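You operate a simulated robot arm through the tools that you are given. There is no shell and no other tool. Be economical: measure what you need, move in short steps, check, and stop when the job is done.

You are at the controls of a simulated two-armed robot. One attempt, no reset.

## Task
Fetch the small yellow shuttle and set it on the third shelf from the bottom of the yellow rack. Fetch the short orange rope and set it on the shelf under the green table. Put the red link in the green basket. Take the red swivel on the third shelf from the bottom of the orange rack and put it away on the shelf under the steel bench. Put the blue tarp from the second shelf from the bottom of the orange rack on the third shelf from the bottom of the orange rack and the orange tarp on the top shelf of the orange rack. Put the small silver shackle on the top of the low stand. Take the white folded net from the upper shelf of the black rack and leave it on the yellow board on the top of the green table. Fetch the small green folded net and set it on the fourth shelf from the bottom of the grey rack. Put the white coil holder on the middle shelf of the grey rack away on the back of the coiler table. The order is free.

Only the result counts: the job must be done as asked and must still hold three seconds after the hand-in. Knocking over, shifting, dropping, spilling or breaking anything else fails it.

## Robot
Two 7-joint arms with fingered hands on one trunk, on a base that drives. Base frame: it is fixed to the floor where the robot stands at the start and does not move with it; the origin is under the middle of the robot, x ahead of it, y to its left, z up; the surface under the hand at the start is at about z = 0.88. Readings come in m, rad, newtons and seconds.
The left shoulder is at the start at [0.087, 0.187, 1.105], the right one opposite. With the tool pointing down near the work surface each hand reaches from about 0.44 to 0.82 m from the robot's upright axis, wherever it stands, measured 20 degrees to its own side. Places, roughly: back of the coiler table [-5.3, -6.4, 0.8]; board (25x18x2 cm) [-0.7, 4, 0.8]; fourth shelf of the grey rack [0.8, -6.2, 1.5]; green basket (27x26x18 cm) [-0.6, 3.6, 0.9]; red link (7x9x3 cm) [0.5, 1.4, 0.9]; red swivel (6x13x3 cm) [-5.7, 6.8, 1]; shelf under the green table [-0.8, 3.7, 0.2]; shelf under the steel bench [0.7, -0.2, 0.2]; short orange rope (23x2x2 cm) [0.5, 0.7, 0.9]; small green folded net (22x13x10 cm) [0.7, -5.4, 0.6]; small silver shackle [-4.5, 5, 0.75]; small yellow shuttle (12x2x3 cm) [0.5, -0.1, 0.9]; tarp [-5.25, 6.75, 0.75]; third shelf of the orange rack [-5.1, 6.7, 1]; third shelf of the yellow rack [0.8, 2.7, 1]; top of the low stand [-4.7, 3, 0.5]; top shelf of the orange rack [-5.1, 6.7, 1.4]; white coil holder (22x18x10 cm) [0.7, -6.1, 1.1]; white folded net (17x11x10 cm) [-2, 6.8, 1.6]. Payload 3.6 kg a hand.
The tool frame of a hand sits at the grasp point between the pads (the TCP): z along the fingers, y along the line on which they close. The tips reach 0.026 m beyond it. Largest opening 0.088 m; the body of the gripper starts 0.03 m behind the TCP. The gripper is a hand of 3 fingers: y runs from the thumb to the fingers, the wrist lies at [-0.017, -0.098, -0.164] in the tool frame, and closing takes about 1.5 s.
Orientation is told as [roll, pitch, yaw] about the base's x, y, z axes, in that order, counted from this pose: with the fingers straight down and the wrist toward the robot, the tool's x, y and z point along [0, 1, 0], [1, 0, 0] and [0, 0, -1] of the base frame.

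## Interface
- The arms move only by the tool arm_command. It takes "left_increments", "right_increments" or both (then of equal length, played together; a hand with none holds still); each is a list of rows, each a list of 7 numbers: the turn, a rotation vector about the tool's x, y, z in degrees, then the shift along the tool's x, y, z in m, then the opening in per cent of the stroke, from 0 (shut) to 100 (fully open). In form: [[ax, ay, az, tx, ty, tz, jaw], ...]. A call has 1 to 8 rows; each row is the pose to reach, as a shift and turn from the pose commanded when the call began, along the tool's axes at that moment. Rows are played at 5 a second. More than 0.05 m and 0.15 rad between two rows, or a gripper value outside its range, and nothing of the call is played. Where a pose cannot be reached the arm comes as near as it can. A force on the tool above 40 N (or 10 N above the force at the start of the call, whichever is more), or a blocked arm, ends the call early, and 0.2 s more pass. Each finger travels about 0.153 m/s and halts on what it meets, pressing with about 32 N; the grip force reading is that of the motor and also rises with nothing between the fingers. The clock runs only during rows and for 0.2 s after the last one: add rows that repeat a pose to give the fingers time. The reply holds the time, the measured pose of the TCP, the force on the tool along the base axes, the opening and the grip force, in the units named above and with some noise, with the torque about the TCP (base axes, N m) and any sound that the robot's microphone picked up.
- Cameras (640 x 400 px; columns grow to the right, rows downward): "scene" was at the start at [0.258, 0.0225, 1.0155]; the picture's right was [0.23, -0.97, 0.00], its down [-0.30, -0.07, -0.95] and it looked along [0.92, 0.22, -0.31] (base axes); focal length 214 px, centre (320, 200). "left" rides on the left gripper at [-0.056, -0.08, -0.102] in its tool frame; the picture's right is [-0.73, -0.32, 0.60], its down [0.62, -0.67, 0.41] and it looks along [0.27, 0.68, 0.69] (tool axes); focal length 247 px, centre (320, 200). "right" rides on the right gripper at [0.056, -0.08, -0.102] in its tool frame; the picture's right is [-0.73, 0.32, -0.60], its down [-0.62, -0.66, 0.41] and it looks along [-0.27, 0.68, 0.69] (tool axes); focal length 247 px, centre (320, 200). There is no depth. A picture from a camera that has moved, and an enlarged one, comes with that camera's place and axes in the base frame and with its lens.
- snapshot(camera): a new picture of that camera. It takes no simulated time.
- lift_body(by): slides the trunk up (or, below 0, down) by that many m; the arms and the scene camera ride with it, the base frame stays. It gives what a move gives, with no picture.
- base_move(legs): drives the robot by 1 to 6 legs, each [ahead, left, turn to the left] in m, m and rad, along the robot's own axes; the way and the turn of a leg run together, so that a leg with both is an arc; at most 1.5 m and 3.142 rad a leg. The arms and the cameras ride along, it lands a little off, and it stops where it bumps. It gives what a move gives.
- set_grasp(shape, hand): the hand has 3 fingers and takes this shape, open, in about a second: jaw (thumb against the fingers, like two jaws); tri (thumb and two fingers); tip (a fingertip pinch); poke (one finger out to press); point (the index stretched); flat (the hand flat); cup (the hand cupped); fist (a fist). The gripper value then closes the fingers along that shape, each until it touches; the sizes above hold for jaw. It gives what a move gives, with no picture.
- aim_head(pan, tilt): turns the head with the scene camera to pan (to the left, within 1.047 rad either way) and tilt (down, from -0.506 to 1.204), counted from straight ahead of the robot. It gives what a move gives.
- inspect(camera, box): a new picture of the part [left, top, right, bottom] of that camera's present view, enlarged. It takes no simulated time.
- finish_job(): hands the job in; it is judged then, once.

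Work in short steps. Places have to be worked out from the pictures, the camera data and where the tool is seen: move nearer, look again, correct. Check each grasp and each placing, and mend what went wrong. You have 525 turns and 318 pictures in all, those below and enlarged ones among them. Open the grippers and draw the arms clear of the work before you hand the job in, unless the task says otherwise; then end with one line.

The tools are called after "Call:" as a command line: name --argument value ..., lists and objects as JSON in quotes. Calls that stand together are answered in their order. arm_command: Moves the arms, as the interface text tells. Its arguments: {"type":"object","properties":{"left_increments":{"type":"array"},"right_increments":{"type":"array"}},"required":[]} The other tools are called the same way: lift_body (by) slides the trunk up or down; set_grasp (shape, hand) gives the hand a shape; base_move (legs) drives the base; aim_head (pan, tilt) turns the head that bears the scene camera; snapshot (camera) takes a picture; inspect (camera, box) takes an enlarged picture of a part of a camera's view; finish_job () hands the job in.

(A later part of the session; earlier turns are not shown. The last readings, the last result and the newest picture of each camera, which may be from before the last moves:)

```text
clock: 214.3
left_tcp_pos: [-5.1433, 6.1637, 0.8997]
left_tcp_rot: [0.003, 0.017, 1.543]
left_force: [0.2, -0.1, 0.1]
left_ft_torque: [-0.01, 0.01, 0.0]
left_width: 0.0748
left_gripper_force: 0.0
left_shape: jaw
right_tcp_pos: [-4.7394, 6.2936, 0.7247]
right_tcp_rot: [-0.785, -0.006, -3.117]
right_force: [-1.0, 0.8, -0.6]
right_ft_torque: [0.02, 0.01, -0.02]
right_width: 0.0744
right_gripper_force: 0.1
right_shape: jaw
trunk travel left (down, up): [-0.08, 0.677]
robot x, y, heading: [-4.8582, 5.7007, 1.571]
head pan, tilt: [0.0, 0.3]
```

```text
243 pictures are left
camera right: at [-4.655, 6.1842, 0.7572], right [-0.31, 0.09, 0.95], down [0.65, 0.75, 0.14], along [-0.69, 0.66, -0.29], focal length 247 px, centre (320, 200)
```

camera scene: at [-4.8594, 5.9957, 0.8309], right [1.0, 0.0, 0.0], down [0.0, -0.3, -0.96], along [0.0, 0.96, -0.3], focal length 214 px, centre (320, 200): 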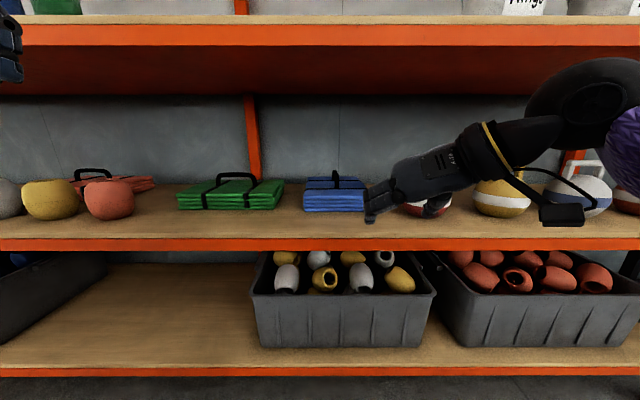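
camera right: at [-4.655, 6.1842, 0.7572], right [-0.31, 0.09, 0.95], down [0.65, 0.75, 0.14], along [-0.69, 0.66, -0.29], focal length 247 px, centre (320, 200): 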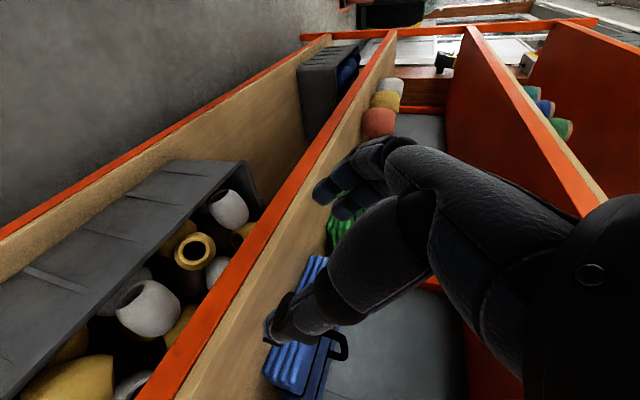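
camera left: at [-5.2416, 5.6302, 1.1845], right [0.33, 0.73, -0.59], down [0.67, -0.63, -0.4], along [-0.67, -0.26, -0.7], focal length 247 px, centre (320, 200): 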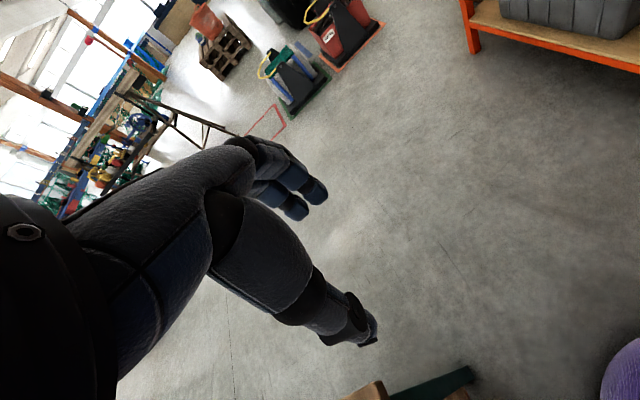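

The orientation is right and the handle is at about (-4.81, 6.67, 0.715). I'll adjust both hands' heights, then drive closer.

Call:
arm_command --right_increments '[[0, 0, 0, -0.01, 0, -0.01, 85], [0, 0, 0, -0.021, 0, -0.021, 85], [0, 0, 0, -0.021, 0, -0.021, 85]]' --left_increments '[[0, 0, 0, 0, -0.01, 0.03, 85], [0, 0, 0, 0, -0.02, 0.06, 85], [0, 0, 0, 0, -0.03, 0.08, 85]]'

Call:
base_move --legs '[[0, 0.11, 0], [0.2, 0, 0]]'

Call:
snapshot --camera "scene"

Call:
snapshot --camera "right"

```text
clock: 215.1
left_tcp_pos: [-5.1586, 6.1786, 0.8379]
left_tcp_rot: [0.001, 0.02, 1.545]
left_force: [0.3, -0.6, -1.2]
left_ft_torque: [0.01, 0.02, -0.03]
left_width: 0.0745
left_gripper_force: 0.2
left_shape: jaw
left hand out of reach, approached as far as the arm can: row 1, 2, 3
right_tcp_pos: [-4.7383, 6.2924, 0.7554]
right_tcp_rot: [-0.781, -0.007, -3.12]
right_force: [0.0, -0.2, 1.2]
right_ft_torque: [0.02, 0.0, 0.02]
right_width: 0.0747
right_gripper_force: 0.2
right_shape: jaw
trunk travel left (down, up): [-0.08, 0.677]
robot x, y, heading: [-4.8621, 5.7014, 1.566]
head pan, tilt: [0.0, 0.3]
```

```text
clock: 217.5
left_tcp_pos: [-5.2659, 6.3795, 0.8393]
left_tcp_rot: [0.001, 0.02, 1.546]
left_force: [0.5, 0.4, -0.3]
left_ft_torque: [0.02, 0.01, -0.01]
left_width: 0.0747
left_gripper_force: 0.0
left_shape: jaw
right_tcp_pos: [-4.8478, 6.4937, 0.7539]
right_tcp_rot: [-0.782, -0.007, -3.118]
right_force: [-0.3, -0.7, 0.8]
right_ft_torque: [0.03, 0.01, 0.0]
right_width: 0.0747
right_gripper_force: 0.0
right_shape: jaw
trunk travel left (down, up): [-0.08, 0.677]
robot x, y, heading: [-4.9686, 5.9001, 1.569]
head pan, tilt: [0.0, 0.3]
```

```text
242 pictures are left
camera scene: at [-4.9675, 6.1958, 0.8308], right [1.0, 0.0, 0.0], down [0.0, -0.3, -0.96], along [0.0, 0.96, -0.3], focal length 214 px, centre (320, 200)
```

scene: 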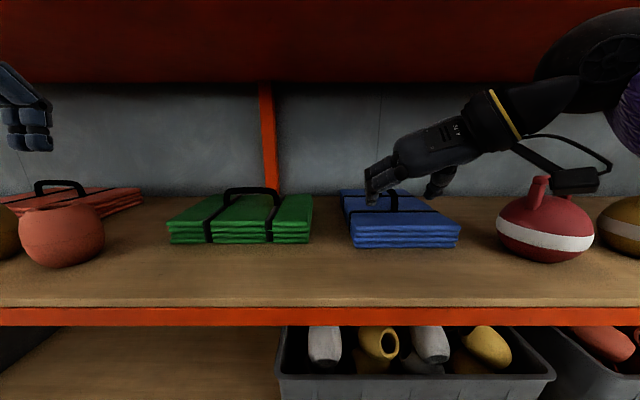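

```text
241 pictures are left
camera right: at [-4.7637, 6.3843, 0.7875], right [-0.31, 0.09, 0.95], down [0.65, 0.75, 0.14], along [-0.69, 0.66, -0.29], focal length 247 px, centre (320, 200)
```

right: 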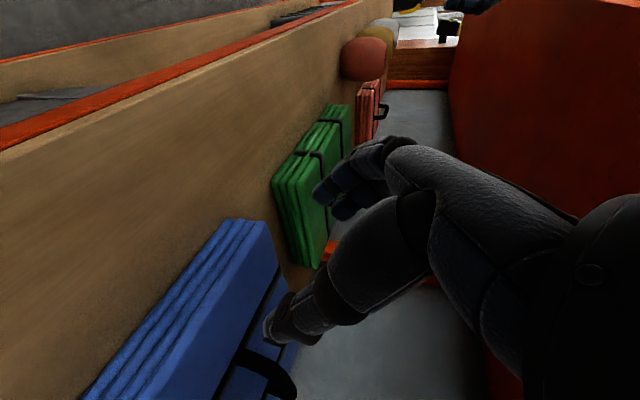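

I'll shift the hand over the handle and reach in above it.

Call:
arm_command --right_increments '[[0, 0, 0, 0, -0.025, 0, 85], [0, 0, 0, -0.01, -0.048, 0.01, 85], [0, 0, 0, -0.04, -0.048, 0.04, 85], [0, 0, 0, -0.07, -0.048, 0.07, 85], [0, 0, 0, -0.1, -0.048, 0.1, 85]]'

Call:
snapshot --camera "scene"

Call:
snapshot --camera "right"

```text
clock: 218.7
left_tcp_pos: [-5.2658, 6.3788, 0.8388]
left_tcp_rot: [0.003, 0.02, 1.547]
left_force: [0.1, -0.4, -0.4]
left_ft_torque: [0.0, 0.03, 0.01]
left_width: 0.0747
left_gripper_force: 0.1
left_shape: jaw
right_tcp_pos: [-4.8021, 6.635, 0.7557]
right_tcp_rot: [-0.783, -0.007, -3.116]
right_force: [0.1, -0.8, 0.7]
right_ft_torque: [0.0, 0.01, 0.03]
right_width: 0.0746
right_gripper_force: 0.0
right_shape: jaw
trunk travel left (down, up): [-0.08, 0.677]
robot x, y, heading: [-4.9696, 5.8986, 1.569]
head pan, tilt: [0.0, 0.3]
```

```text
240 pictures are left
camera scene: at [-4.9674, 6.1957, 0.8308], right [1.0, 0.0, 0.0], down [0.0, -0.3, -0.96], along [0.0, 0.96, -0.3], focal length 214 px, centre (320, 200)
```

scene: 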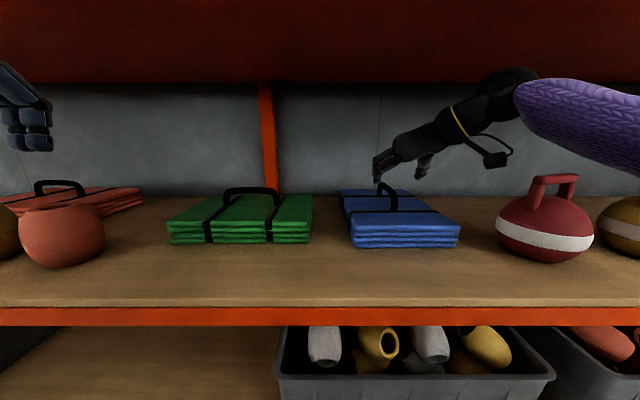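

```text
239 pictures are left
camera right: at [-4.7185, 6.5259, 0.7883], right [-0.31, 0.09, 0.95], down [0.65, 0.75, 0.14], along [-0.69, 0.66, -0.29], focal length 247 px, centre (320, 200)
```

right: 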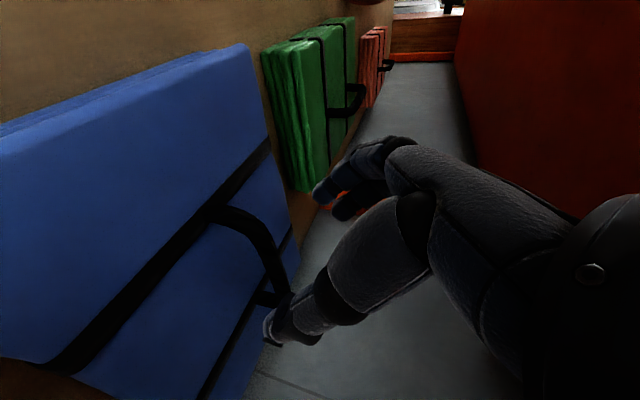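

The fingers straddle the handle. I'll dip down onto it and close.

Call:
arm_command --right_increments '[[0, 0, 0, 0.004, 0.008, 0.025, 85], [0, 0, 0, 0.0085, 0.008, 0.055, 85], [0, 0, 0, 0.0085, 0.008, 0.055, 0], [0, 0, 0, 0.0085, 0.008, 0.055, 0], [0, 0, 0, 0.0085, 0.008, 0.055, 0]]'

Call:
snapshot --camera "right"

Call:
inspect --camera "scene" --box '[320, 130, 480, 260]'

```text
clock: 219.9
left_tcp_pos: [-5.2657, 6.3791, 0.8397]
left_tcp_rot: [0.0, 0.019, 1.545]
left_force: [-0.3, 0.3, 0.5]
left_ft_torque: [-0.03, -0.02, -0.01]
left_width: 0.0748
left_gripper_force: 0.0
left_shape: jaw
right_tcp_pos: [-4.8107, 6.6676, 0.7079]
right_tcp_rot: [-0.779, -0.006, -3.117]
right_force: [0.1, -0.3, 0.4]
right_ft_torque: [-0.02, -0.03, 0.23]
right_width: 0.0067
right_gripper_force: 31.8
right_shape: jaw
trunk travel left (down, up): [-0.08, 0.677]
robot x, y, heading: [-4.97, 5.9, 1.573]
head pan, tilt: [0.0, 0.3]
```

```text
238 pictures are left
camera right: at [-4.7275, 6.5593, 0.7414], right [-0.32, 0.09, 0.94], down [0.65, 0.75, 0.14], along [-0.69, 0.66, -0.3], focal length 247 px, centre (320, 200)
```

right: 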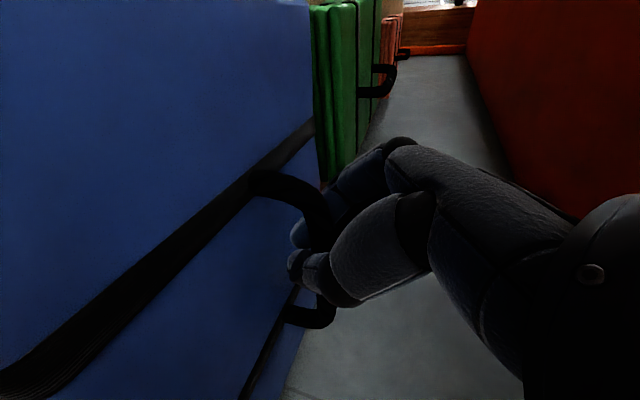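

```text
3.08 times, centred on (400, 195) of scene
camera zoom: at [-4.9675, 6.1961, 0.8306], right [1.0, 0.0, 0.0], down [0.0, -0.3, -0.95], along [0.0, 0.95, -0.3], focal length 660 px, centre (74, 215)
```

zoom: 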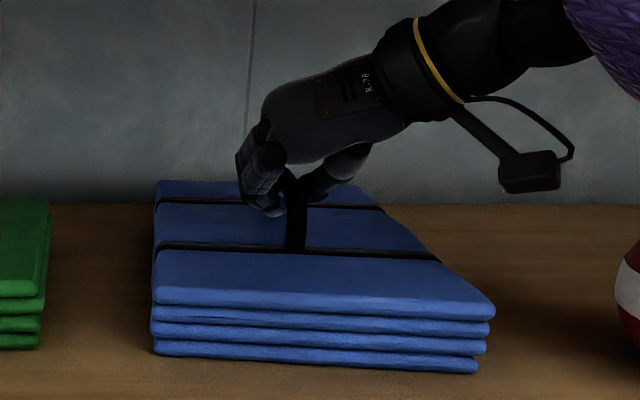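

The handle is gripped. I'll lift 4 cm and check.

Call:
arm_command --right_increments '[[0, 0, 0, -0.01, 0, -0.01, 0], [0, 0, 0, -0.02, 0, -0.02, 0], [0, 0, 0, -0.028, 0, -0.028, 0], [0, 0, 0, -0.028, 0, -0.028, 0]]'

Call:
snapshot --camera "scene"

```text
clock: 220.9
left_tcp_pos: [-5.2665, 6.3806, 0.8385]
left_tcp_rot: [0.003, 0.021, 1.548]
left_force: [0.1, 0.0, 0.0]
left_ft_torque: [-0.05, 0.0, 0.01]
left_width: 0.0748
left_gripper_force: 0.1
left_shape: jaw
right_tcp_pos: [-4.8095, 6.6671, 0.7468]
right_tcp_rot: [-0.78, -0.008, -3.118]
right_force: [-0.2, -0.1, -8.9]
right_ft_torque: [-0.11, 0.01, -0.08]
right_width: 0.0055
right_gripper_force: 31.5
right_shape: jaw
trunk travel left (down, up): [-0.08, 0.677]
robot x, y, heading: [-4.9681, 5.9032, 1.569]
head pan, tilt: [0.0, 0.3]
```

```text
236 pictures are left
camera scene: at [-4.9674, 6.1963, 0.8305], right [1.0, 0.0, 0.0], down [0.0, -0.3, -0.95], along [0.0, 0.95, -0.3], focal length 214 px, centre (320, 200)
```

scene: 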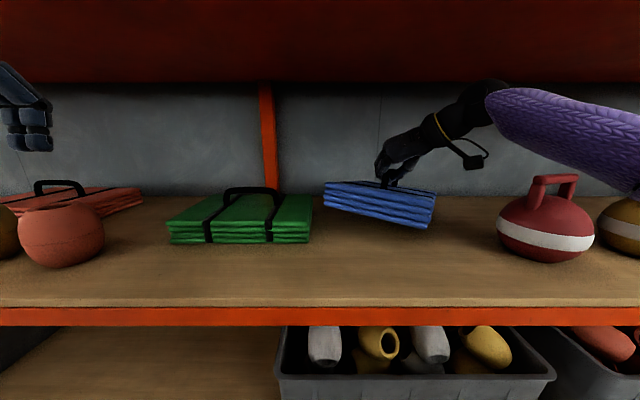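

The tarp is lifted (about 0.9 kg) and slightly tilted. I'll retract the arm, then back out.

Call:
arm_command --right_increments '[[0, 0, 0, 0.03, 0, -0.03, 0], [0, 0, 0, 0.06, 0, -0.06, 0], [0, 0, 0, 0.09, 0, -0.09, 0], [0, 0, 0, 0.12, 0, -0.12, 0]]'

Call:
base_move --legs '[[-0.21, 0, 0]]'

Call:
snapshot --camera "scene"

```text
clock: 221.9
left_tcp_pos: [-5.2652, 6.3789, 0.8388]
left_tcp_rot: [0.001, 0.017, 1.546]
left_force: [-0.2, 0.7, 0.1]
left_ft_torque: [-0.02, -0.03, 0.01]
left_width: 0.0748
left_gripper_force: 0.0
left_shape: jaw
right_tcp_pos: [-4.8046, 6.4995, 0.748]
right_tcp_rot: [-0.78, -0.007, -3.118]
right_force: [0.4, -0.2, -8.4]
right_ft_torque: [-0.08, 0.02, -0.03]
right_width: 0.0057
right_gripper_force: 32.0
right_shape: jaw
trunk travel left (down, up): [-0.08, 0.677]
robot x, y, heading: [-4.9718, 5.9028, 1.571]
head pan, tilt: [0.0, 0.3]
```

```text
clock: 223.5
left_tcp_pos: [-5.2661, 6.168, 0.8388]
left_tcp_rot: [0.002, 0.019, 1.544]
left_force: [0.5, 0.3, 0.1]
left_ft_torque: [-0.03, 0.05, -0.03]
left_width: 0.075
left_gripper_force: 0.0
left_shape: jaw
right_tcp_pos: [-4.8055, 6.2883, 0.7482]
right_tcp_rot: [-0.782, -0.006, -3.121]
right_force: [-0.9, -0.5, -7.2]
right_ft_torque: [-0.13, -0.02, 0.05]
right_width: 0.0056
right_gripper_force: 31.9
right_shape: jaw
trunk travel left (down, up): [-0.08, 0.677]
robot x, y, heading: [-4.9723, 5.6891, 1.571]
head pan, tilt: [0.0, 0.3]
```

```text
235 pictures are left
camera scene: at [-4.9674, 5.985, 0.8307], right [1.0, 0.0, 0.0], down [0.0, -0.3, -0.96], along [0.0, 0.96, -0.3], focal length 214 px, centre (320, 200)
```

scene: 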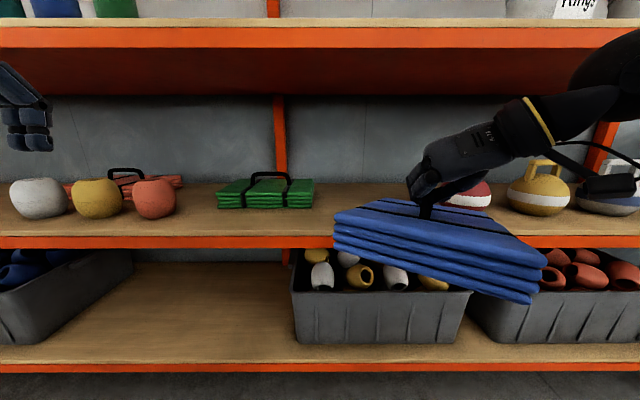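

I'll retract a touch more for clearance, then raise the trunk to third-shelf height.

Call:
arm_command --right_increments '[[0, 0, 0, 0.014, 0, -0.014, 0], [0, 0, 0, 0.028, 0, -0.028, 0]]'

Call:
lift_body --by 0.2

Call:
snapshot --camera "scene"

```text
clock: 224.1
left_tcp_pos: [-5.2651, 6.168, 0.8385]
left_tcp_rot: [0.002, 0.019, 1.544]
left_force: [0.4, 0.4, 0.0]
left_ft_torque: [-0.01, 0.0, 0.0]
left_width: 0.0744
left_gripper_force: 0.0
left_shape: jaw
right_tcp_pos: [-4.8032, 6.2498, 0.7466]
right_tcp_rot: [-0.781, -0.007, -3.118]
right_force: [0.0, 0.3, -8.4]
right_ft_torque: [-0.09, 0.02, -0.04]
right_width: 0.0056
right_gripper_force: 32.3
right_shape: jaw
trunk travel left (down, up): [-0.08, 0.677]
robot x, y, heading: [-4.9692, 5.6869, 1.57]
head pan, tilt: [0.0, 0.3]
```

```text
clock: 226.3
left_tcp_pos: [-5.2652, 6.1711, 1.0385]
left_tcp_rot: [0.002, 0.021, 1.545]
left_force: [0.4, -0.2, 0.3]
left_ft_torque: [-0.01, -0.02, -0.04]
left_width: 0.0746
left_gripper_force: 0.1
left_shape: jaw
right_tcp_pos: [-4.8036, 6.2499, 0.9472]
right_tcp_rot: [-0.781, -0.007, -3.119]
right_force: [-1.2, 0.0, -7.7]
right_ft_torque: [-0.07, 0.03, -0.01]
right_width: 0.0059
right_gripper_force: 32.1
right_shape: jaw
trunk travel left (down, up): [-0.28, 0.477]
robot x, y, heading: [-4.9664, 5.6876, 1.571]
head pan, tilt: [0.0, 0.3]
```

```text
234 pictures are left
camera scene: at [-4.9676, 5.9454, 1.0496], right [1.0, 0.0, 0.0], down [0.0, -0.3, -0.95], along [0.0, 0.95, -0.3], focal length 214 px, centre (320, 200)
```

scene: 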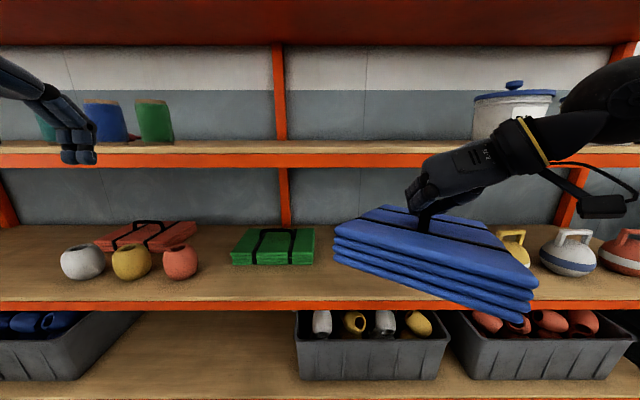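

Call:
lift_body --by 0.24

Call:
snapshot --camera "scene"

```text
clock: 228.8
left_tcp_pos: [-5.2648, 6.1693, 1.2788]
left_tcp_rot: [0.001, 0.021, 1.544]
left_force: [0.6, 0.1, -0.4]
left_ft_torque: [0.01, 0.02, -0.01]
left_width: 0.0747
left_gripper_force: 0.1
left_shape: jaw
right_tcp_pos: [-4.8033, 6.2495, 1.1874]
right_tcp_rot: [-0.781, -0.006, -3.118]
right_force: [-0.4, -0.3, -7.8]
right_ft_torque: [-0.08, -0.01, 0.0]
right_width: 0.0055
right_gripper_force: 32.5
right_shape: jaw
trunk travel left (down, up): [-0.52, 0.237]
robot x, y, heading: [-4.9684, 5.6897, 1.567]
head pan, tilt: [0.0, 0.3]
```

```text
233 pictures are left
camera scene: at [-4.9676, 5.919, 1.3045], right [1.0, 0.0, 0.0], down [0.0, -0.3, -0.95], along [0.0, 0.95, -0.3], focal length 214 px, centre (320, 200)
```

scene: 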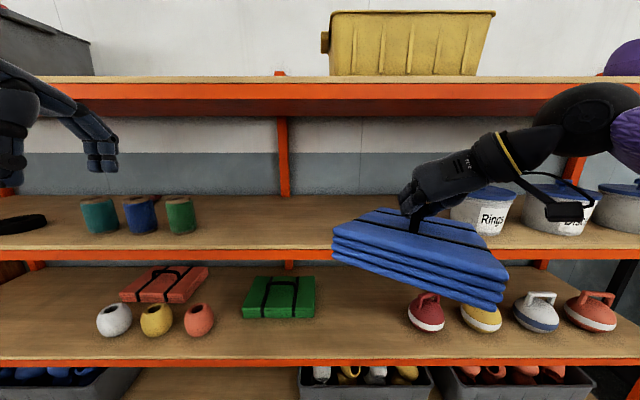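

The third shelf is free around x≈-4.95. I'll move left and forward, then extend while levelling the tarp.

Call:
base_move --legs '[[0, 0.14, 0], [0.18, 0, 0]]'

Call:
arm_command --right_increments '[[2, 0, -2, -0.02, 0, 0.02, 0], [4, 0, -4, -0.04, 0, 0.04, 0], [6, 0, -6, -0.06, 0, 0.06, 0], [8.5, 0, -8.5, -0.085, 0, 0.085, 0], [8.5, 0, -8.5, -0.11, 0, 0.11, 0]]'

Call:
snapshot --camera "scene"

```text
clock: 231.2
left_tcp_pos: [-5.403, 6.3515, 1.2781]
left_tcp_rot: [0.001, 0.021, 1.545]
left_force: [-1.0, 0.2, 0.5]
left_ft_torque: [0.01, 0.02, 0.0]
left_width: 0.0749
left_gripper_force: 0.1
left_shape: jaw
right_tcp_pos: [-4.9404, 6.4316, 1.1884]
right_tcp_rot: [-0.78, -0.006, -3.121]
right_force: [-0.9, 0.8, -7.7]
right_ft_torque: [-0.05, 0.05, 0.01]
right_width: 0.0054
right_gripper_force: 32.2
right_shape: jaw
trunk travel left (down, up): [-0.52, 0.237]
robot x, y, heading: [-5.1061, 5.8699, 1.566]
head pan, tilt: [0.0, 0.3]
```

```text
clock: 232.4
left_tcp_pos: [-5.4035, 6.3506, 1.2784]
left_tcp_rot: [0.002, 0.021, 1.546]
left_force: [0.6, -0.1, -0.7]
left_ft_torque: [-0.03, -0.01, 0.0]
left_width: 0.0747
left_gripper_force: 0.0
left_shape: jaw
right_tcp_pos: [-4.9444, 6.5862, 1.1869]
right_tcp_rot: [-0.78, 0.204, -3.118]
right_force: [0.0, -0.6, -8.4]
right_ft_torque: [-0.08, 0.14, 0.02]
right_width: 0.0056
right_gripper_force: 31.9
right_shape: jaw
trunk travel left (down, up): [-0.52, 0.237]
robot x, y, heading: [-5.1116, 5.866, 1.567]
head pan, tilt: [0.0, 0.3]
```

```text
232 pictures are left
camera scene: at [-5.1065, 6.1007, 1.3045], right [1.0, 0.0, 0.0], down [0.0, -0.3, -0.95], along [0.0, 0.95, -0.3], focal length 214 px, centre (320, 200)
```

scene: 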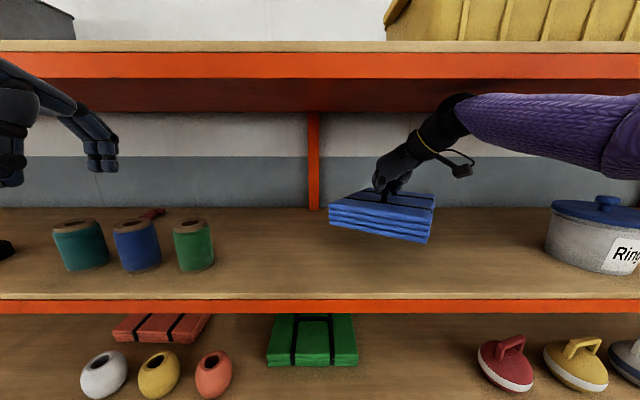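

The tarp is over the shelf. I'll lower until it touches.

Call:
arm_command --right_increments '[[0, 0, 0, 0.02, 0.006, 0.02, 0], [0, 0, 0, 0.035, 0.0105, 0.035, 0], [0, 0, 0, 0.048, 0.0146, 0.048, 0], [0, 0, 0, 0.048, 0.0146, 0.048, 0]]'

Call:
inspect --camera "scene" --box '[260, 130, 500, 300]'

```text
clock: 233.4
left_tcp_pos: [-5.4022, 6.3513, 1.2782]
left_tcp_rot: [0.001, 0.018, 1.545]
left_force: [-0.2, -0.4, 0.4]
left_ft_torque: [-0.02, 0.03, 0.0]
left_width: 0.0748
left_gripper_force: 0.1
left_shape: jaw
right_tcp_pos: [-4.9438, 6.5864, 1.1171]
right_tcp_rot: [-0.78, 0.202, -3.119]
right_force: [0.0, -0.1, -7.6]
right_ft_torque: [-0.07, 0.13, 0.01]
right_width: 0.0054
right_gripper_force: 32.4
right_shape: jaw
trunk travel left (down, up): [-0.52, 0.237]
robot x, y, heading: [-5.1102, 5.8718, 1.564]
head pan, tilt: [0.0, 0.3]
```

```text
2.35 times, centred on (380, 215) of scene
camera zoom: at [-5.1056, 6.1001, 1.3046], right [1.0, 0.0, 0.0], down [0.0, -0.3, -0.95], along [0.0, 0.95, -0.3], focal length 505 px, centre (179, 165)
```

zoom: 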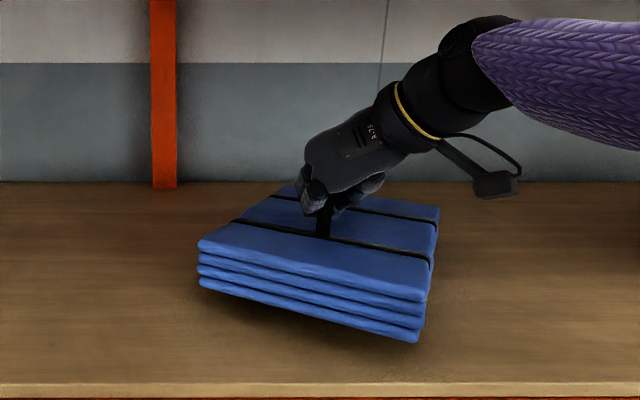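

Call:
arm_command --right_increments '[[0, 0, 0, 0.007, 0.002, 0.007, 0], [0, 0, 0, 0.014, 0.004, 0.014, 0], [0, 0, 0, 0.019, 0.006, 0.019, 0]]'

Call:
inspect --camera "scene" --box '[260, 130, 500, 300]'

```text
clock: 234.2
left_tcp_pos: [-5.4027, 6.3483, 1.2795]
left_tcp_rot: [0.001, 0.019, 1.546]
left_force: [0.3, 0.3, 0.7]
left_ft_torque: [-0.01, -0.01, 0.01]
left_width: 0.0749
left_gripper_force: 0.1
left_shape: jaw
right_tcp_pos: [-4.9469, 6.584, 1.0952]
right_tcp_rot: [-0.788, 0.204, -3.12]
right_force: [1.7, 0.2, 5.5]
right_ft_torque: [0.03, 0.06, -0.09]
right_width: 0.0048
right_gripper_force: 32.2
right_shape: jaw
trunk travel left (down, up): [-0.52, 0.237]
robot x, y, heading: [-5.1053, 5.8732, 1.567]
head pan, tilt: [0.0, 0.3]
```

```text
2.35 times, centred on (380, 215) of scene
camera zoom: at [-5.1056, 6.0988, 1.305], right [1.0, 0.0, 0.0], down [0.0, -0.3, -0.96], along [0.0, 0.96, -0.3], focal length 505 px, centre (179, 165)
```

zoom: 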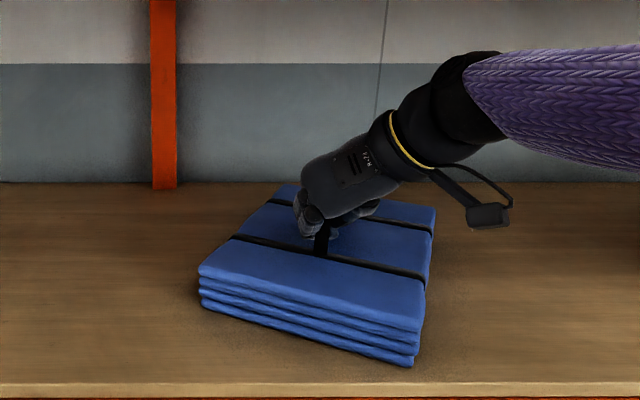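

The tarp is on the shelf. I'll release and withdraw along the fingers.

Call:
arm_command --right_increments '[[0, 0, 0, 0, 0, 0, 40], [0, 0, 0, 0, 0, 0, 60], [0, 0, 0, 0, 0, 0, 60], [0, 0, 0, 0, 0, -0.03, 60], [0, 0, 0, 0, 0, -0.07, 60], [0, 0, 0, 0.03, 0, -0.1, 60], [0, 0, 0, 0.06, 0, -0.13, 60], [0, 0, 0, 0.09, 0, -0.16, 60]]'

Call:
snapshot --camera "scene"

```text
clock: 235.1
left_tcp_pos: [-5.4011, 6.3481, 1.2786]
left_tcp_rot: [0.003, 0.02, 1.544]
left_force: [1.3, 0.0, 0.1]
left_ft_torque: [-0.03, 0.01, 0.03]
left_width: 0.0748
left_gripper_force: 0.1
left_shape: jaw
right_tcp_pos: [-4.9409, 6.5806, 1.1025]
right_tcp_rot: [-0.779, 0.191, 3.142]
right_force: [1.6, -2.2, 10.2]
right_ft_torque: [0.01, 0.23, 0.04]
right_width: 0.0502
right_gripper_force: 0.1
right_shape: jaw
trunk travel left (down, up): [-0.52, 0.237]
robot x, y, heading: [-5.1102, 5.8682, 1.564]
head pan, tilt: [0.0, 0.3]
stopped in row 4 (right hand): the force on the tool passed its limit at 45 N (the readings are from after the stop); the commanded pose is now the measured one
```

```text
229 pictures are left
camera scene: at [-5.1044, 6.0984, 1.3047], right [1.0, -0.01, 0.0], down [0.0, -0.3, -0.96], along [0.0, 0.96, -0.3], focal length 214 px, centre (320, 200)
```

scene: 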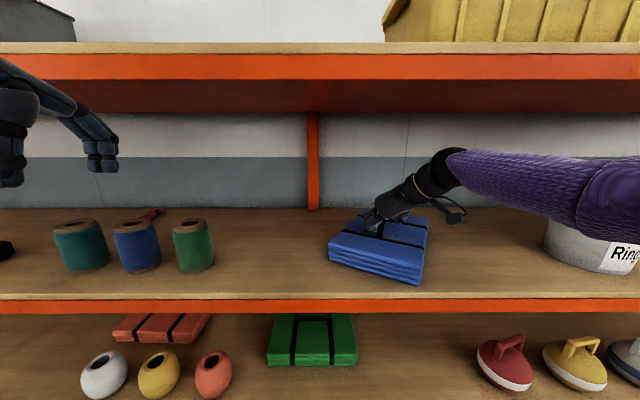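

The force limit stopped the withdrawal. I'll look at the grip up close.

Call:
snapshot --camera "right"

Call:
inspect --camera "scene" --box '[310, 150, 480, 290]'

```text
228 pictures are left
camera right: at [-4.8671, 6.4702, 1.151], right [-0.49, 0.1, 0.87], down [0.63, 0.73, 0.27], along [-0.61, 0.67, -0.42], focal length 247 px, centre (320, 200)
```

right: 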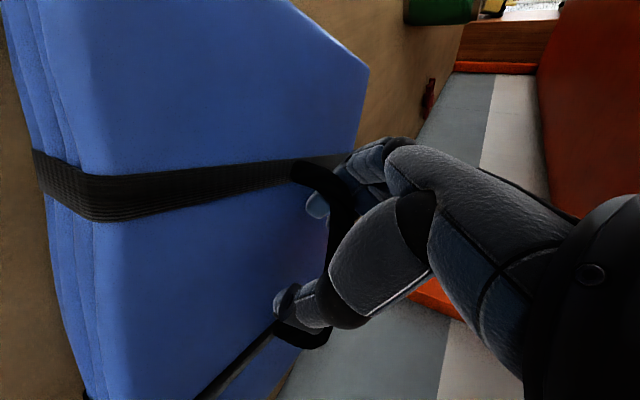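

```text
2.86 times, centred on (395, 220) of scene
camera zoom: at [-5.1044, 6.0984, 1.3047], right [1.0, -0.01, 0.0], down [0.0, -0.3, -0.96], along [0.0, 0.96, -0.3], focal length 613 px, centre (106, 143)
```

zoom: 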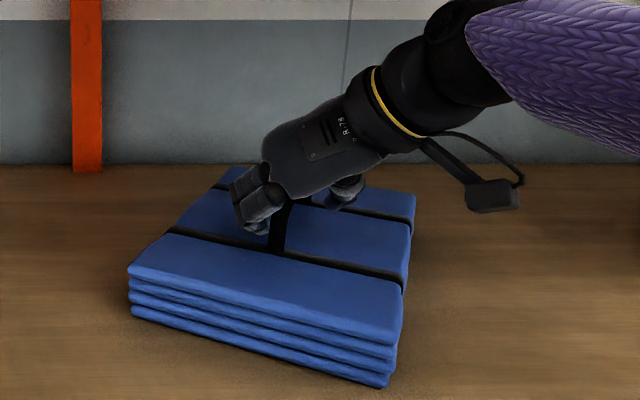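

I'll try a small straight-up move while watching the force.

Call:
arm_command --right_increments '[[0, 0, 0, -0.007, -0.002, -0.007, 60], [0, 0, 0, -0.014, -0.004, -0.014, 60]]'

Call:
snapshot --camera "right"

```text
clock: 235.7
left_tcp_pos: [-5.4033, 6.3499, 1.2799]
left_tcp_rot: [0.001, 0.018, 1.543]
left_force: [-0.6, 1.0, 0.0]
left_ft_torque: [-0.02, 0.01, -0.02]
left_width: 0.0746
left_gripper_force: 0.1
left_shape: jaw
right_tcp_pos: [-4.9398, 6.5808, 1.1186]
right_tcp_rot: [-0.773, 0.194, -3.139]
right_force: [-0.2, -0.9, -0.6]
right_ft_torque: [0.02, -0.02, -0.01]
right_width: 0.0523
right_gripper_force: 0.0
right_shape: jaw
trunk travel left (down, up): [-0.52, 0.237]
robot x, y, heading: [-5.1073, 5.8751, 1.566]
head pan, tilt: [0.0, 0.3]
```

```text
226 pictures are left
camera right: at [-4.8669, 6.4699, 1.1683], right [-0.49, 0.11, 0.86], down [0.62, 0.73, 0.27], along [-0.6, 0.67, -0.43], focal length 247 px, centre (320, 200)
```

right: 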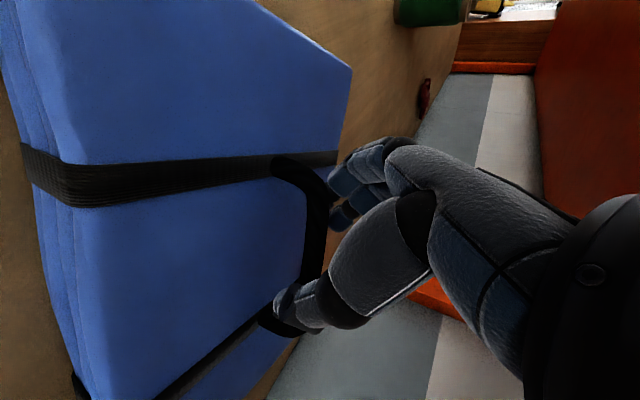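

The hand is free (0 N). I'll continue up, then back out.

Call:
arm_command --right_increments '[[0, 0, 0, -0.014, -0.004, -0.014, 60], [0, 0, 0, -0.028, -0.008, -0.028, 60], [0, 0, 0, -0.02, -0.01, -0.055, 60], [0, 0, 0, 0.01, -0.01, -0.085, 60], [0, 0, 0, 0.04, -0.01, -0.115, 60], [0, 0, 0, 0.07, -0.01, -0.145, 60]]'

Call:
snapshot --camera "scene"

```text
clock: 237.1
left_tcp_pos: [-5.4018, 6.3485, 1.2787]
left_tcp_rot: [0.002, 0.015, 1.542]
left_force: [-0.1, -0.5, -0.6]
left_ft_torque: [-0.02, -0.02, 0.01]
left_width: 0.0747
left_gripper_force: 0.1
left_shape: jaw
right_tcp_pos: [-4.9396, 6.427, 1.1751]
right_tcp_rot: [-0.772, 0.192, 3.142]
right_force: [0.2, 0.4, 0.0]
right_ft_torque: [0.0, -0.01, -0.01]
right_width: 0.0526
right_gripper_force: 0.0
right_shape: jaw
trunk travel left (down, up): [-0.52, 0.237]
robot x, y, heading: [-5.104, 5.8689, 1.566]
head pan, tilt: [0.0, 0.3]
```

```text
225 pictures are left
camera scene: at [-5.105, 6.0984, 1.305], right [1.0, 0.0, 0.0], down [0.0, -0.3, -0.96], along [0.0, 0.96, -0.3], focal length 214 px, centre (320, 200)
```

scene: 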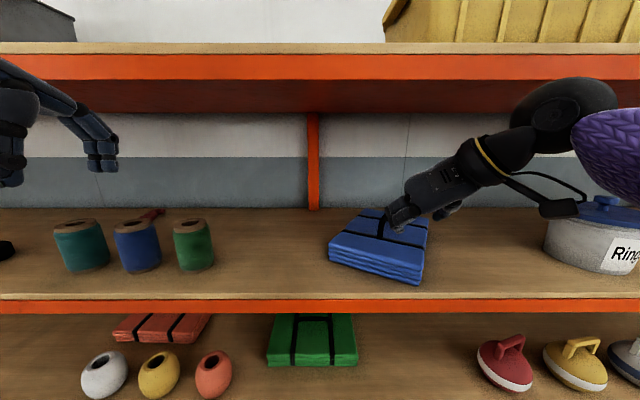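

The blue tarp is set. Next is the orange tarp: I'll back out, lower the trunk and retract the right hand as far as it goes.

Call:
base_move --legs '[[-0.18, 0, 0]]'

Call:
arm_command --right_increments '[[0, 0, 0, 0.01, 0, -0.05, 60], [0, 0, 0, 0.03, 0, -0.09, 60], [0, 0, 0, 0.06, 0, -0.12, 60], [0, 0, 0, 0.09, 0, -0.15, 60]]'

Call:
lift_body --by -0.4

Call:
snapshot --camera "scene"

```text
clock: 238.7
left_tcp_pos: [-5.4026, 6.1662, 1.2807]
left_tcp_rot: [0.001, 0.018, 1.541]
left_force: [1.1, 0.4, 0.8]
left_ft_torque: [0.03, -0.01, -0.03]
left_width: 0.0748
left_gripper_force: 0.1
left_shape: jaw
right_tcp_pos: [-4.9398, 6.2453, 1.174]
right_tcp_rot: [-0.773, 0.194, 3.14]
right_force: [0.1, 0.4, 0.3]
right_ft_torque: [-0.01, 0.0, 0.02]
right_width: 0.0524
right_gripper_force: 0.1
right_shape: jaw
trunk travel left (down, up): [-0.52, 0.237]
robot x, y, heading: [-5.1086, 5.6847, 1.561]
head pan, tilt: [0.0, 0.3]
```

```text
refused: row 1 steps farther than a row can; nothing moved
```

```text
clock: 242.5
left_tcp_pos: [-5.4019, 6.1676, 0.8789]
left_tcp_rot: [0.001, 0.019, 1.54]
left_force: [-0.3, -0.8, 0.1]
left_ft_torque: [0.01, 0.01, -0.02]
left_width: 0.0748
left_gripper_force: 0.1
left_shape: jaw
right_tcp_pos: [-4.9391, 6.2469, 0.7745]
right_tcp_rot: [-0.773, 0.194, 3.141]
right_force: [0.4, -0.2, 0.6]
right_ft_torque: [0.01, -0.01, 0.01]
right_width: 0.0525
right_gripper_force: 0.1
right_shape: jaw
trunk travel left (down, up): [-0.12, 0.637]
robot x, y, heading: [-5.1107, 5.6885, 1.565]
head pan, tilt: [0.0, 0.3]
```

```text
224 pictures are left
camera scene: at [-5.1054, 5.9747, 0.8746], right [1.0, -0.01, 0.0], down [0.0, -0.3, -0.96], along [0.01, 0.96, -0.3], focal length 214 px, centre (320, 200)
```

scene: 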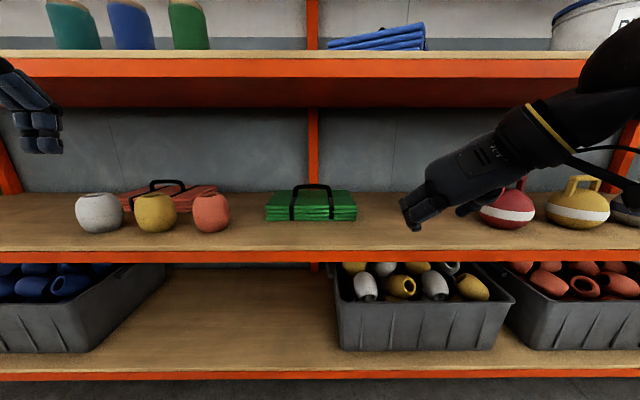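

The orange handle is at about (-5.645, 6.72, 0.705), behind the cups. I'll retract and raise the right hand, then shift left.

Call:
arm_command --right_increments '[[0, 0, 0, 0.007, -0.005, -0.04, 60], [0, 0, 0, 0.015, -0.01, -0.08, 60], [0, 0, 0, 0.022, -0.015, -0.119, 60]]'

Call:
base_move --legs '[[0, 0.35, 0.005]]'

Call:
snapshot --camera "scene"

```text
clock: 243.3
left_tcp_pos: [-5.4034, 6.1692, 0.879]
left_tcp_rot: [0.003, 0.019, 1.542]
left_force: [1.3, -0.1, -0.2]
left_ft_torque: [-0.02, 0.0, 0.01]
left_width: 0.0747
left_gripper_force: 0.0
left_shape: jaw
right_tcp_pos: [-4.9388, 6.171, 0.8499]
right_tcp_rot: [-0.769, 0.193, 3.14]
right_force: [-0.1, 0.9, 0.1]
right_ft_torque: [0.03, 0.02, 0.01]
right_width: 0.0526
right_gripper_force: 0.1
right_shape: jaw
right hand out of reach, approached as far as the arm can: row 3
trunk travel left (down, up): [-0.12, 0.637]
robot x, y, heading: [-5.1092, 5.6886, 1.563]
head pan, tilt: [0.0, 0.3]
```

```text
clock: 245.6
left_tcp_pos: [-5.7605, 6.1713, 0.8787]
left_tcp_rot: [0.003, 0.02, 1.539]
left_force: [0.1, -0.4, -0.2]
left_ft_torque: [-0.01, -0.02, -0.02]
left_width: 0.0747
left_gripper_force: 0.0
left_shape: jaw
right_tcp_pos: [-5.2952, 6.1742, 0.8501]
right_tcp_rot: [-0.769, 0.193, 3.14]
right_force: [-0.9, -0.2, -0.4]
right_ft_torque: [0.01, -0.04, -0.01]
right_width: 0.0525
right_gripper_force: 0.1
right_shape: jaw
trunk travel left (down, up): [-0.12, 0.637]
robot x, y, heading: [-5.4663, 5.6933, 1.563]
head pan, tilt: [0.0, 0.3]
```

```text
223 pictures are left
camera scene: at [-5.4631, 5.9781, 0.8745], right [1.0, -0.01, 0.0], down [0.0, -0.3, -0.96], along [0.01, 0.96, -0.3], focal length 214 px, centre (320, 200)
```

scene: 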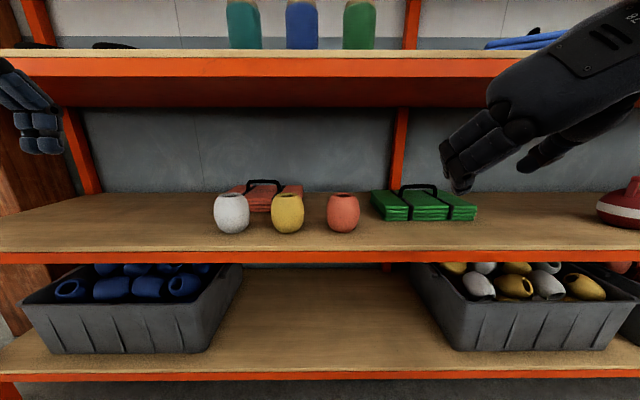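

The left part of the shelf is free, so I can lift the tarp slightly, slide it left past the cups and pull it out there. I'll prepare the left hand with 20° pitch at z≈0.775.

Call:
arm_command --left_increments '[[-4, 0, 0, -0.025, 0, 0.02, 85], [-8, 0, 0, -0.05, 0, 0.04, 85], [-12, 0, 0, -0.075, 0, 0.06, 85], [-16, 0, 0, -0.1, 0, 0.08, 85], [-20, 0, 0, -0.112, 0, 0.104, 85]]'

Call:
base_move --legs '[[0.26, 0, 0]]'

Call:
snapshot --camera "scene"

Call:
snapshot --camera "left"

```text
clock: 246.8
left_tcp_pos: [-5.6384, 6.2007, 0.765]
left_tcp_rot: [0.0, -0.33, 1.538]
left_force: [-0.4, -0.4, -0.1]
left_ft_torque: [-0.01, 0.01, 0.01]
left_width: 0.0746
left_gripper_force: 0.0
left_shape: jaw
left hand out of reach, approached as far as the arm can: row 1, 2, 3, 4, 5
right_tcp_pos: [-5.295, 6.1739, 0.8506]
right_tcp_rot: [-0.769, 0.194, 3.139]
right_force: [-0.5, 0.3, 0.4]
right_ft_torque: [0.0, 0.02, -0.02]
right_width: 0.0526
right_gripper_force: 0.2
right_shape: jaw
trunk travel left (down, up): [-0.12, 0.637]
robot x, y, heading: [-5.4688, 5.6918, 1.563]
head pan, tilt: [0.0, 0.3]
```

```text
clock: 248.6
left_tcp_pos: [-5.6328, 6.4578, 0.7654]
left_tcp_rot: [0.001, -0.33, 1.534]
left_force: [-0.4, 0.4, 0.7]
left_ft_torque: [0.04, 0.0, -0.01]
left_width: 0.0748
left_gripper_force: 0.1
left_shape: jaw
right_tcp_pos: [-5.2891, 6.4295, 0.8496]
right_tcp_rot: [-0.77, 0.195, 3.134]
right_force: [-0.2, -0.5, -0.1]
right_ft_torque: [-0.01, -0.03, -0.01]
right_width: 0.0524
right_gripper_force: 0.2
right_shape: jaw
trunk travel left (down, up): [-0.12, 0.637]
robot x, y, heading: [-5.4598, 5.9465, 1.556]
head pan, tilt: [0.0, 0.3]
```

```text
222 pictures are left
camera scene: at [-5.4587, 6.234, 0.8744], right [1.0, -0.01, 0.0], down [0.0, -0.3, -0.96], along [0.01, 0.96, -0.3], focal length 214 px, centre (320, 200)
```

scene: 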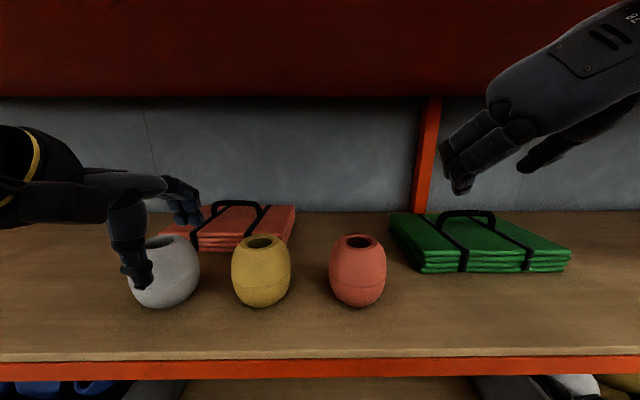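

```text
221 pictures are left
camera left: at [-5.5816, 6.3463, 0.8355], right [0.73, -0.13, -0.67], down [-0.64, -0.47, -0.6], along [-0.24, 0.87, -0.43], focal length 247 px, centre (320, 200)
```

left: 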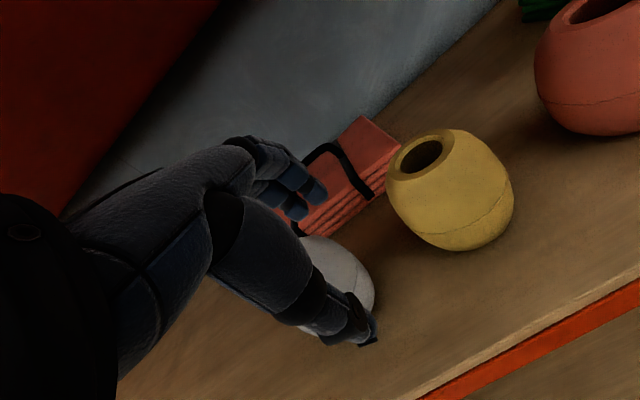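

The thumb is just at cup-top height. I'll narrow the opening, raise a little, then reach over the cup to above the handle.

Call:
arm_command --left_increments '[[0, 0, 0, 0, 0.0065, -0.019, 45], [0, 0, 0, 0.004, 0.044, -0.006, 45], [0, 0, 0, 0.008, 0.081, 0.007, 45], [0, 0, 0, 0.012, 0.118, 0.019, 45], [0, 0, 0, 0.016, 0.156, 0.032, 45]]'

Call:
snapshot --camera "scene"

Call:
snapshot --camera "left"

```text
clock: 249.8
left_tcp_pos: [-5.6451, 6.6154, 0.7816]
left_tcp_rot: [0.004, -0.329, 1.531]
left_force: [0.0, -0.2, -0.2]
left_ft_torque: [0.01, 0.0, -0.02]
left_width: 0.0402
left_gripper_force: 0.1
left_shape: jaw
left hand out of reach, approached as far as the arm can: row 1
right_tcp_pos: [-5.2898, 6.4289, 0.8492]
right_tcp_rot: [-0.771, 0.194, 3.135]
right_force: [0.0, 0.0, 0.3]
right_ft_torque: [-0.04, 0.02, -0.04]
right_width: 0.0521
right_gripper_force: 0.1
right_shape: jaw
trunk travel left (down, up): [-0.12, 0.637]
robot x, y, heading: [-5.4648, 5.9456, 1.556]
head pan, tilt: [0.0, 0.3]
```

```text
220 pictures are left
camera scene: at [-5.4587, 6.234, 0.8744], right [1.0, -0.01, 0.0], down [0.0, -0.3, -0.96], along [0.01, 0.96, -0.3], focal length 214 px, centre (320, 200)
```

scene: 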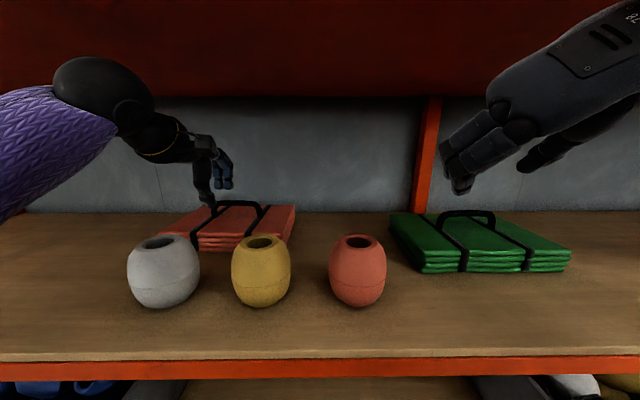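

```text
219 pictures are left
camera left: at [-5.5926, 6.5053, 0.8545], right [0.73, -0.13, -0.67], down [-0.64, -0.47, -0.6], along [-0.24, 0.87, -0.43], focal length 247 px, centre (320, 200)
```

left: 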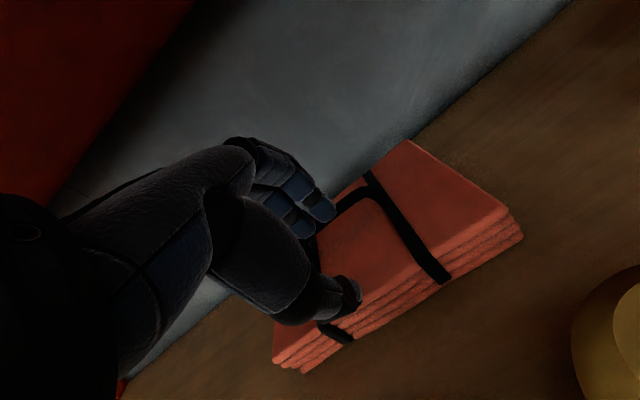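

The bar is at y≈6.735. I'll move above it, then descend and close.

Call:
arm_command --left_increments '[[0, 0, 0, 0.004, 0.038, 0.012, 45], [0, 0, 0, 0.008, 0.076, 0.024, 45], [0, 0, 0, 0.009, 0.114, 0.0355, 45], [0, 0, 0, 0.009, 0.102, 0.071, 45], [0, 0, 0, 0.009, 0.09, 0.104, 45]]'

Call:
snapshot --camera "left"

Call:
inspect --camera "scene" --box '[110, 120, 310, 270]'

```text
clock: 251.0
left_tcp_pos: [-5.6478, 6.7334, 0.7152]
left_tcp_rot: [0.001, -0.332, 1.532]
left_force: [-0.3, 2.4, 0.6]
left_ft_torque: [0.09, 0.02, 0.02]
left_width: 0.0413
left_gripper_force: 0.1
left_shape: jaw
right_tcp_pos: [-5.289, 6.4301, 0.8485]
right_tcp_rot: [-0.768, 0.194, 3.134]
right_force: [-0.1, -1.1, 0.3]
right_ft_torque: [0.0, 0.01, -0.02]
right_width: 0.0523
right_gripper_force: 0.1
right_shape: jaw
trunk travel left (down, up): [-0.12, 0.637]
robot x, y, heading: [-5.4642, 5.9488, 1.561]
head pan, tilt: [0.0, 0.3]
```

```text
218 pictures are left
camera left: at [-5.5958, 6.6227, 0.7857], right [0.73, -0.13, -0.67], down [-0.64, -0.47, -0.6], along [-0.24, 0.87, -0.43], focal length 247 px, centre (320, 200)
```

left: 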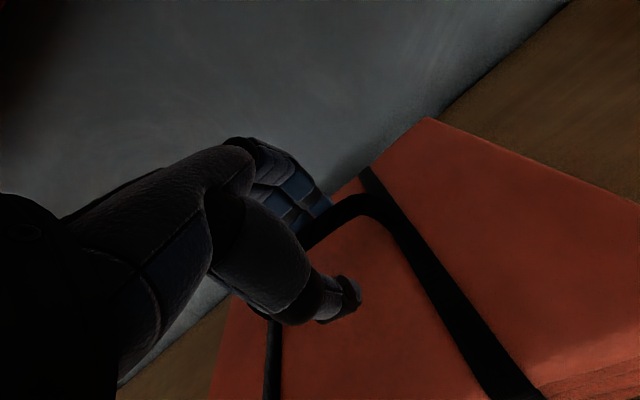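

```text
2.67 times, centred on (210, 195) of scene
camera zoom: at [-5.4586, 6.2339, 0.8745], right [1.0, -0.01, 0.0], down [0.0, -0.3, -0.96], along [0.01, 0.96, -0.3], focal length 572 px, centre (613, 213)
```

zoom: 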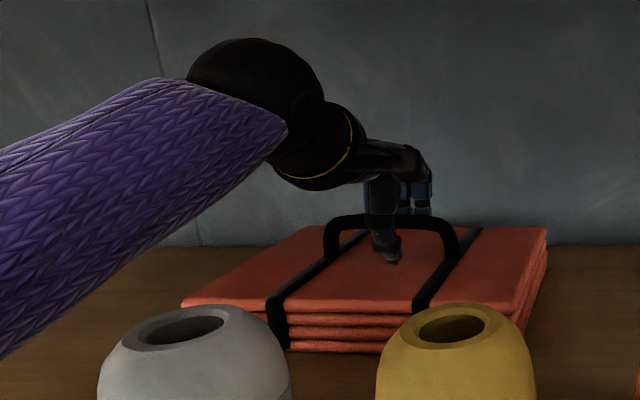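

The bar is between thumb and fingers. I'll close and lift 4 cm.

Call:
arm_command --left_increments '[[0, 0, 0, 0, 0, 0, 0], [0, 0, 0, 0, 0, 0, 0], [0, 0, 0, 0, 0, 0, 0], [0, 0, 0, 0, 0.004, -0.013, 0], [0, 0, 0, 0, 0.009, -0.026, 0], [0, 0, 0, 0, 0.013, -0.038, 0], [0, 0, 0, 0, 0.013, -0.038, 0]]'

Call:
inspect --camera "scene" --box '[110, 120, 310, 270]'

```text
clock: 252.6
left_tcp_pos: [-5.6486, 6.7338, 0.7544]
left_tcp_rot: [0.002, -0.328, 1.533]
left_force: [-0.8, -1.1, -7.3]
left_ft_torque: [-0.11, -0.11, 0.0]
left_width: 0.0111
left_gripper_force: 31.4
left_shape: jaw
right_tcp_pos: [-5.2902, 6.4303, 0.8505]
right_tcp_rot: [-0.768, 0.194, 3.135]
right_force: [-0.1, 0.0, 0.2]
right_ft_torque: [0.02, 0.0, 0.0]
right_width: 0.0523
right_gripper_force: 0.0
right_shape: jaw
trunk travel left (down, up): [-0.12, 0.637]
robot x, y, heading: [-5.4653, 5.9505, 1.558]
head pan, tilt: [0.0, 0.3]
```

```text
2.67 times, centred on (210, 195) of scene
camera zoom: at [-5.4588, 6.2346, 0.8741], right [1.0, -0.01, 0.0], down [0.0, -0.3, -0.95], along [0.01, 0.95, -0.3], focal length 572 px, centre (613, 213)
```

zoom: 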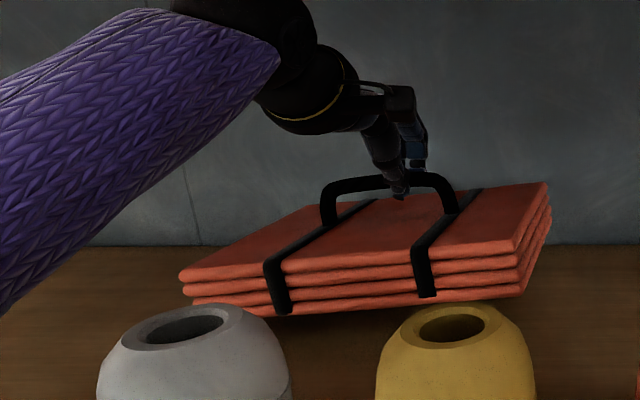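

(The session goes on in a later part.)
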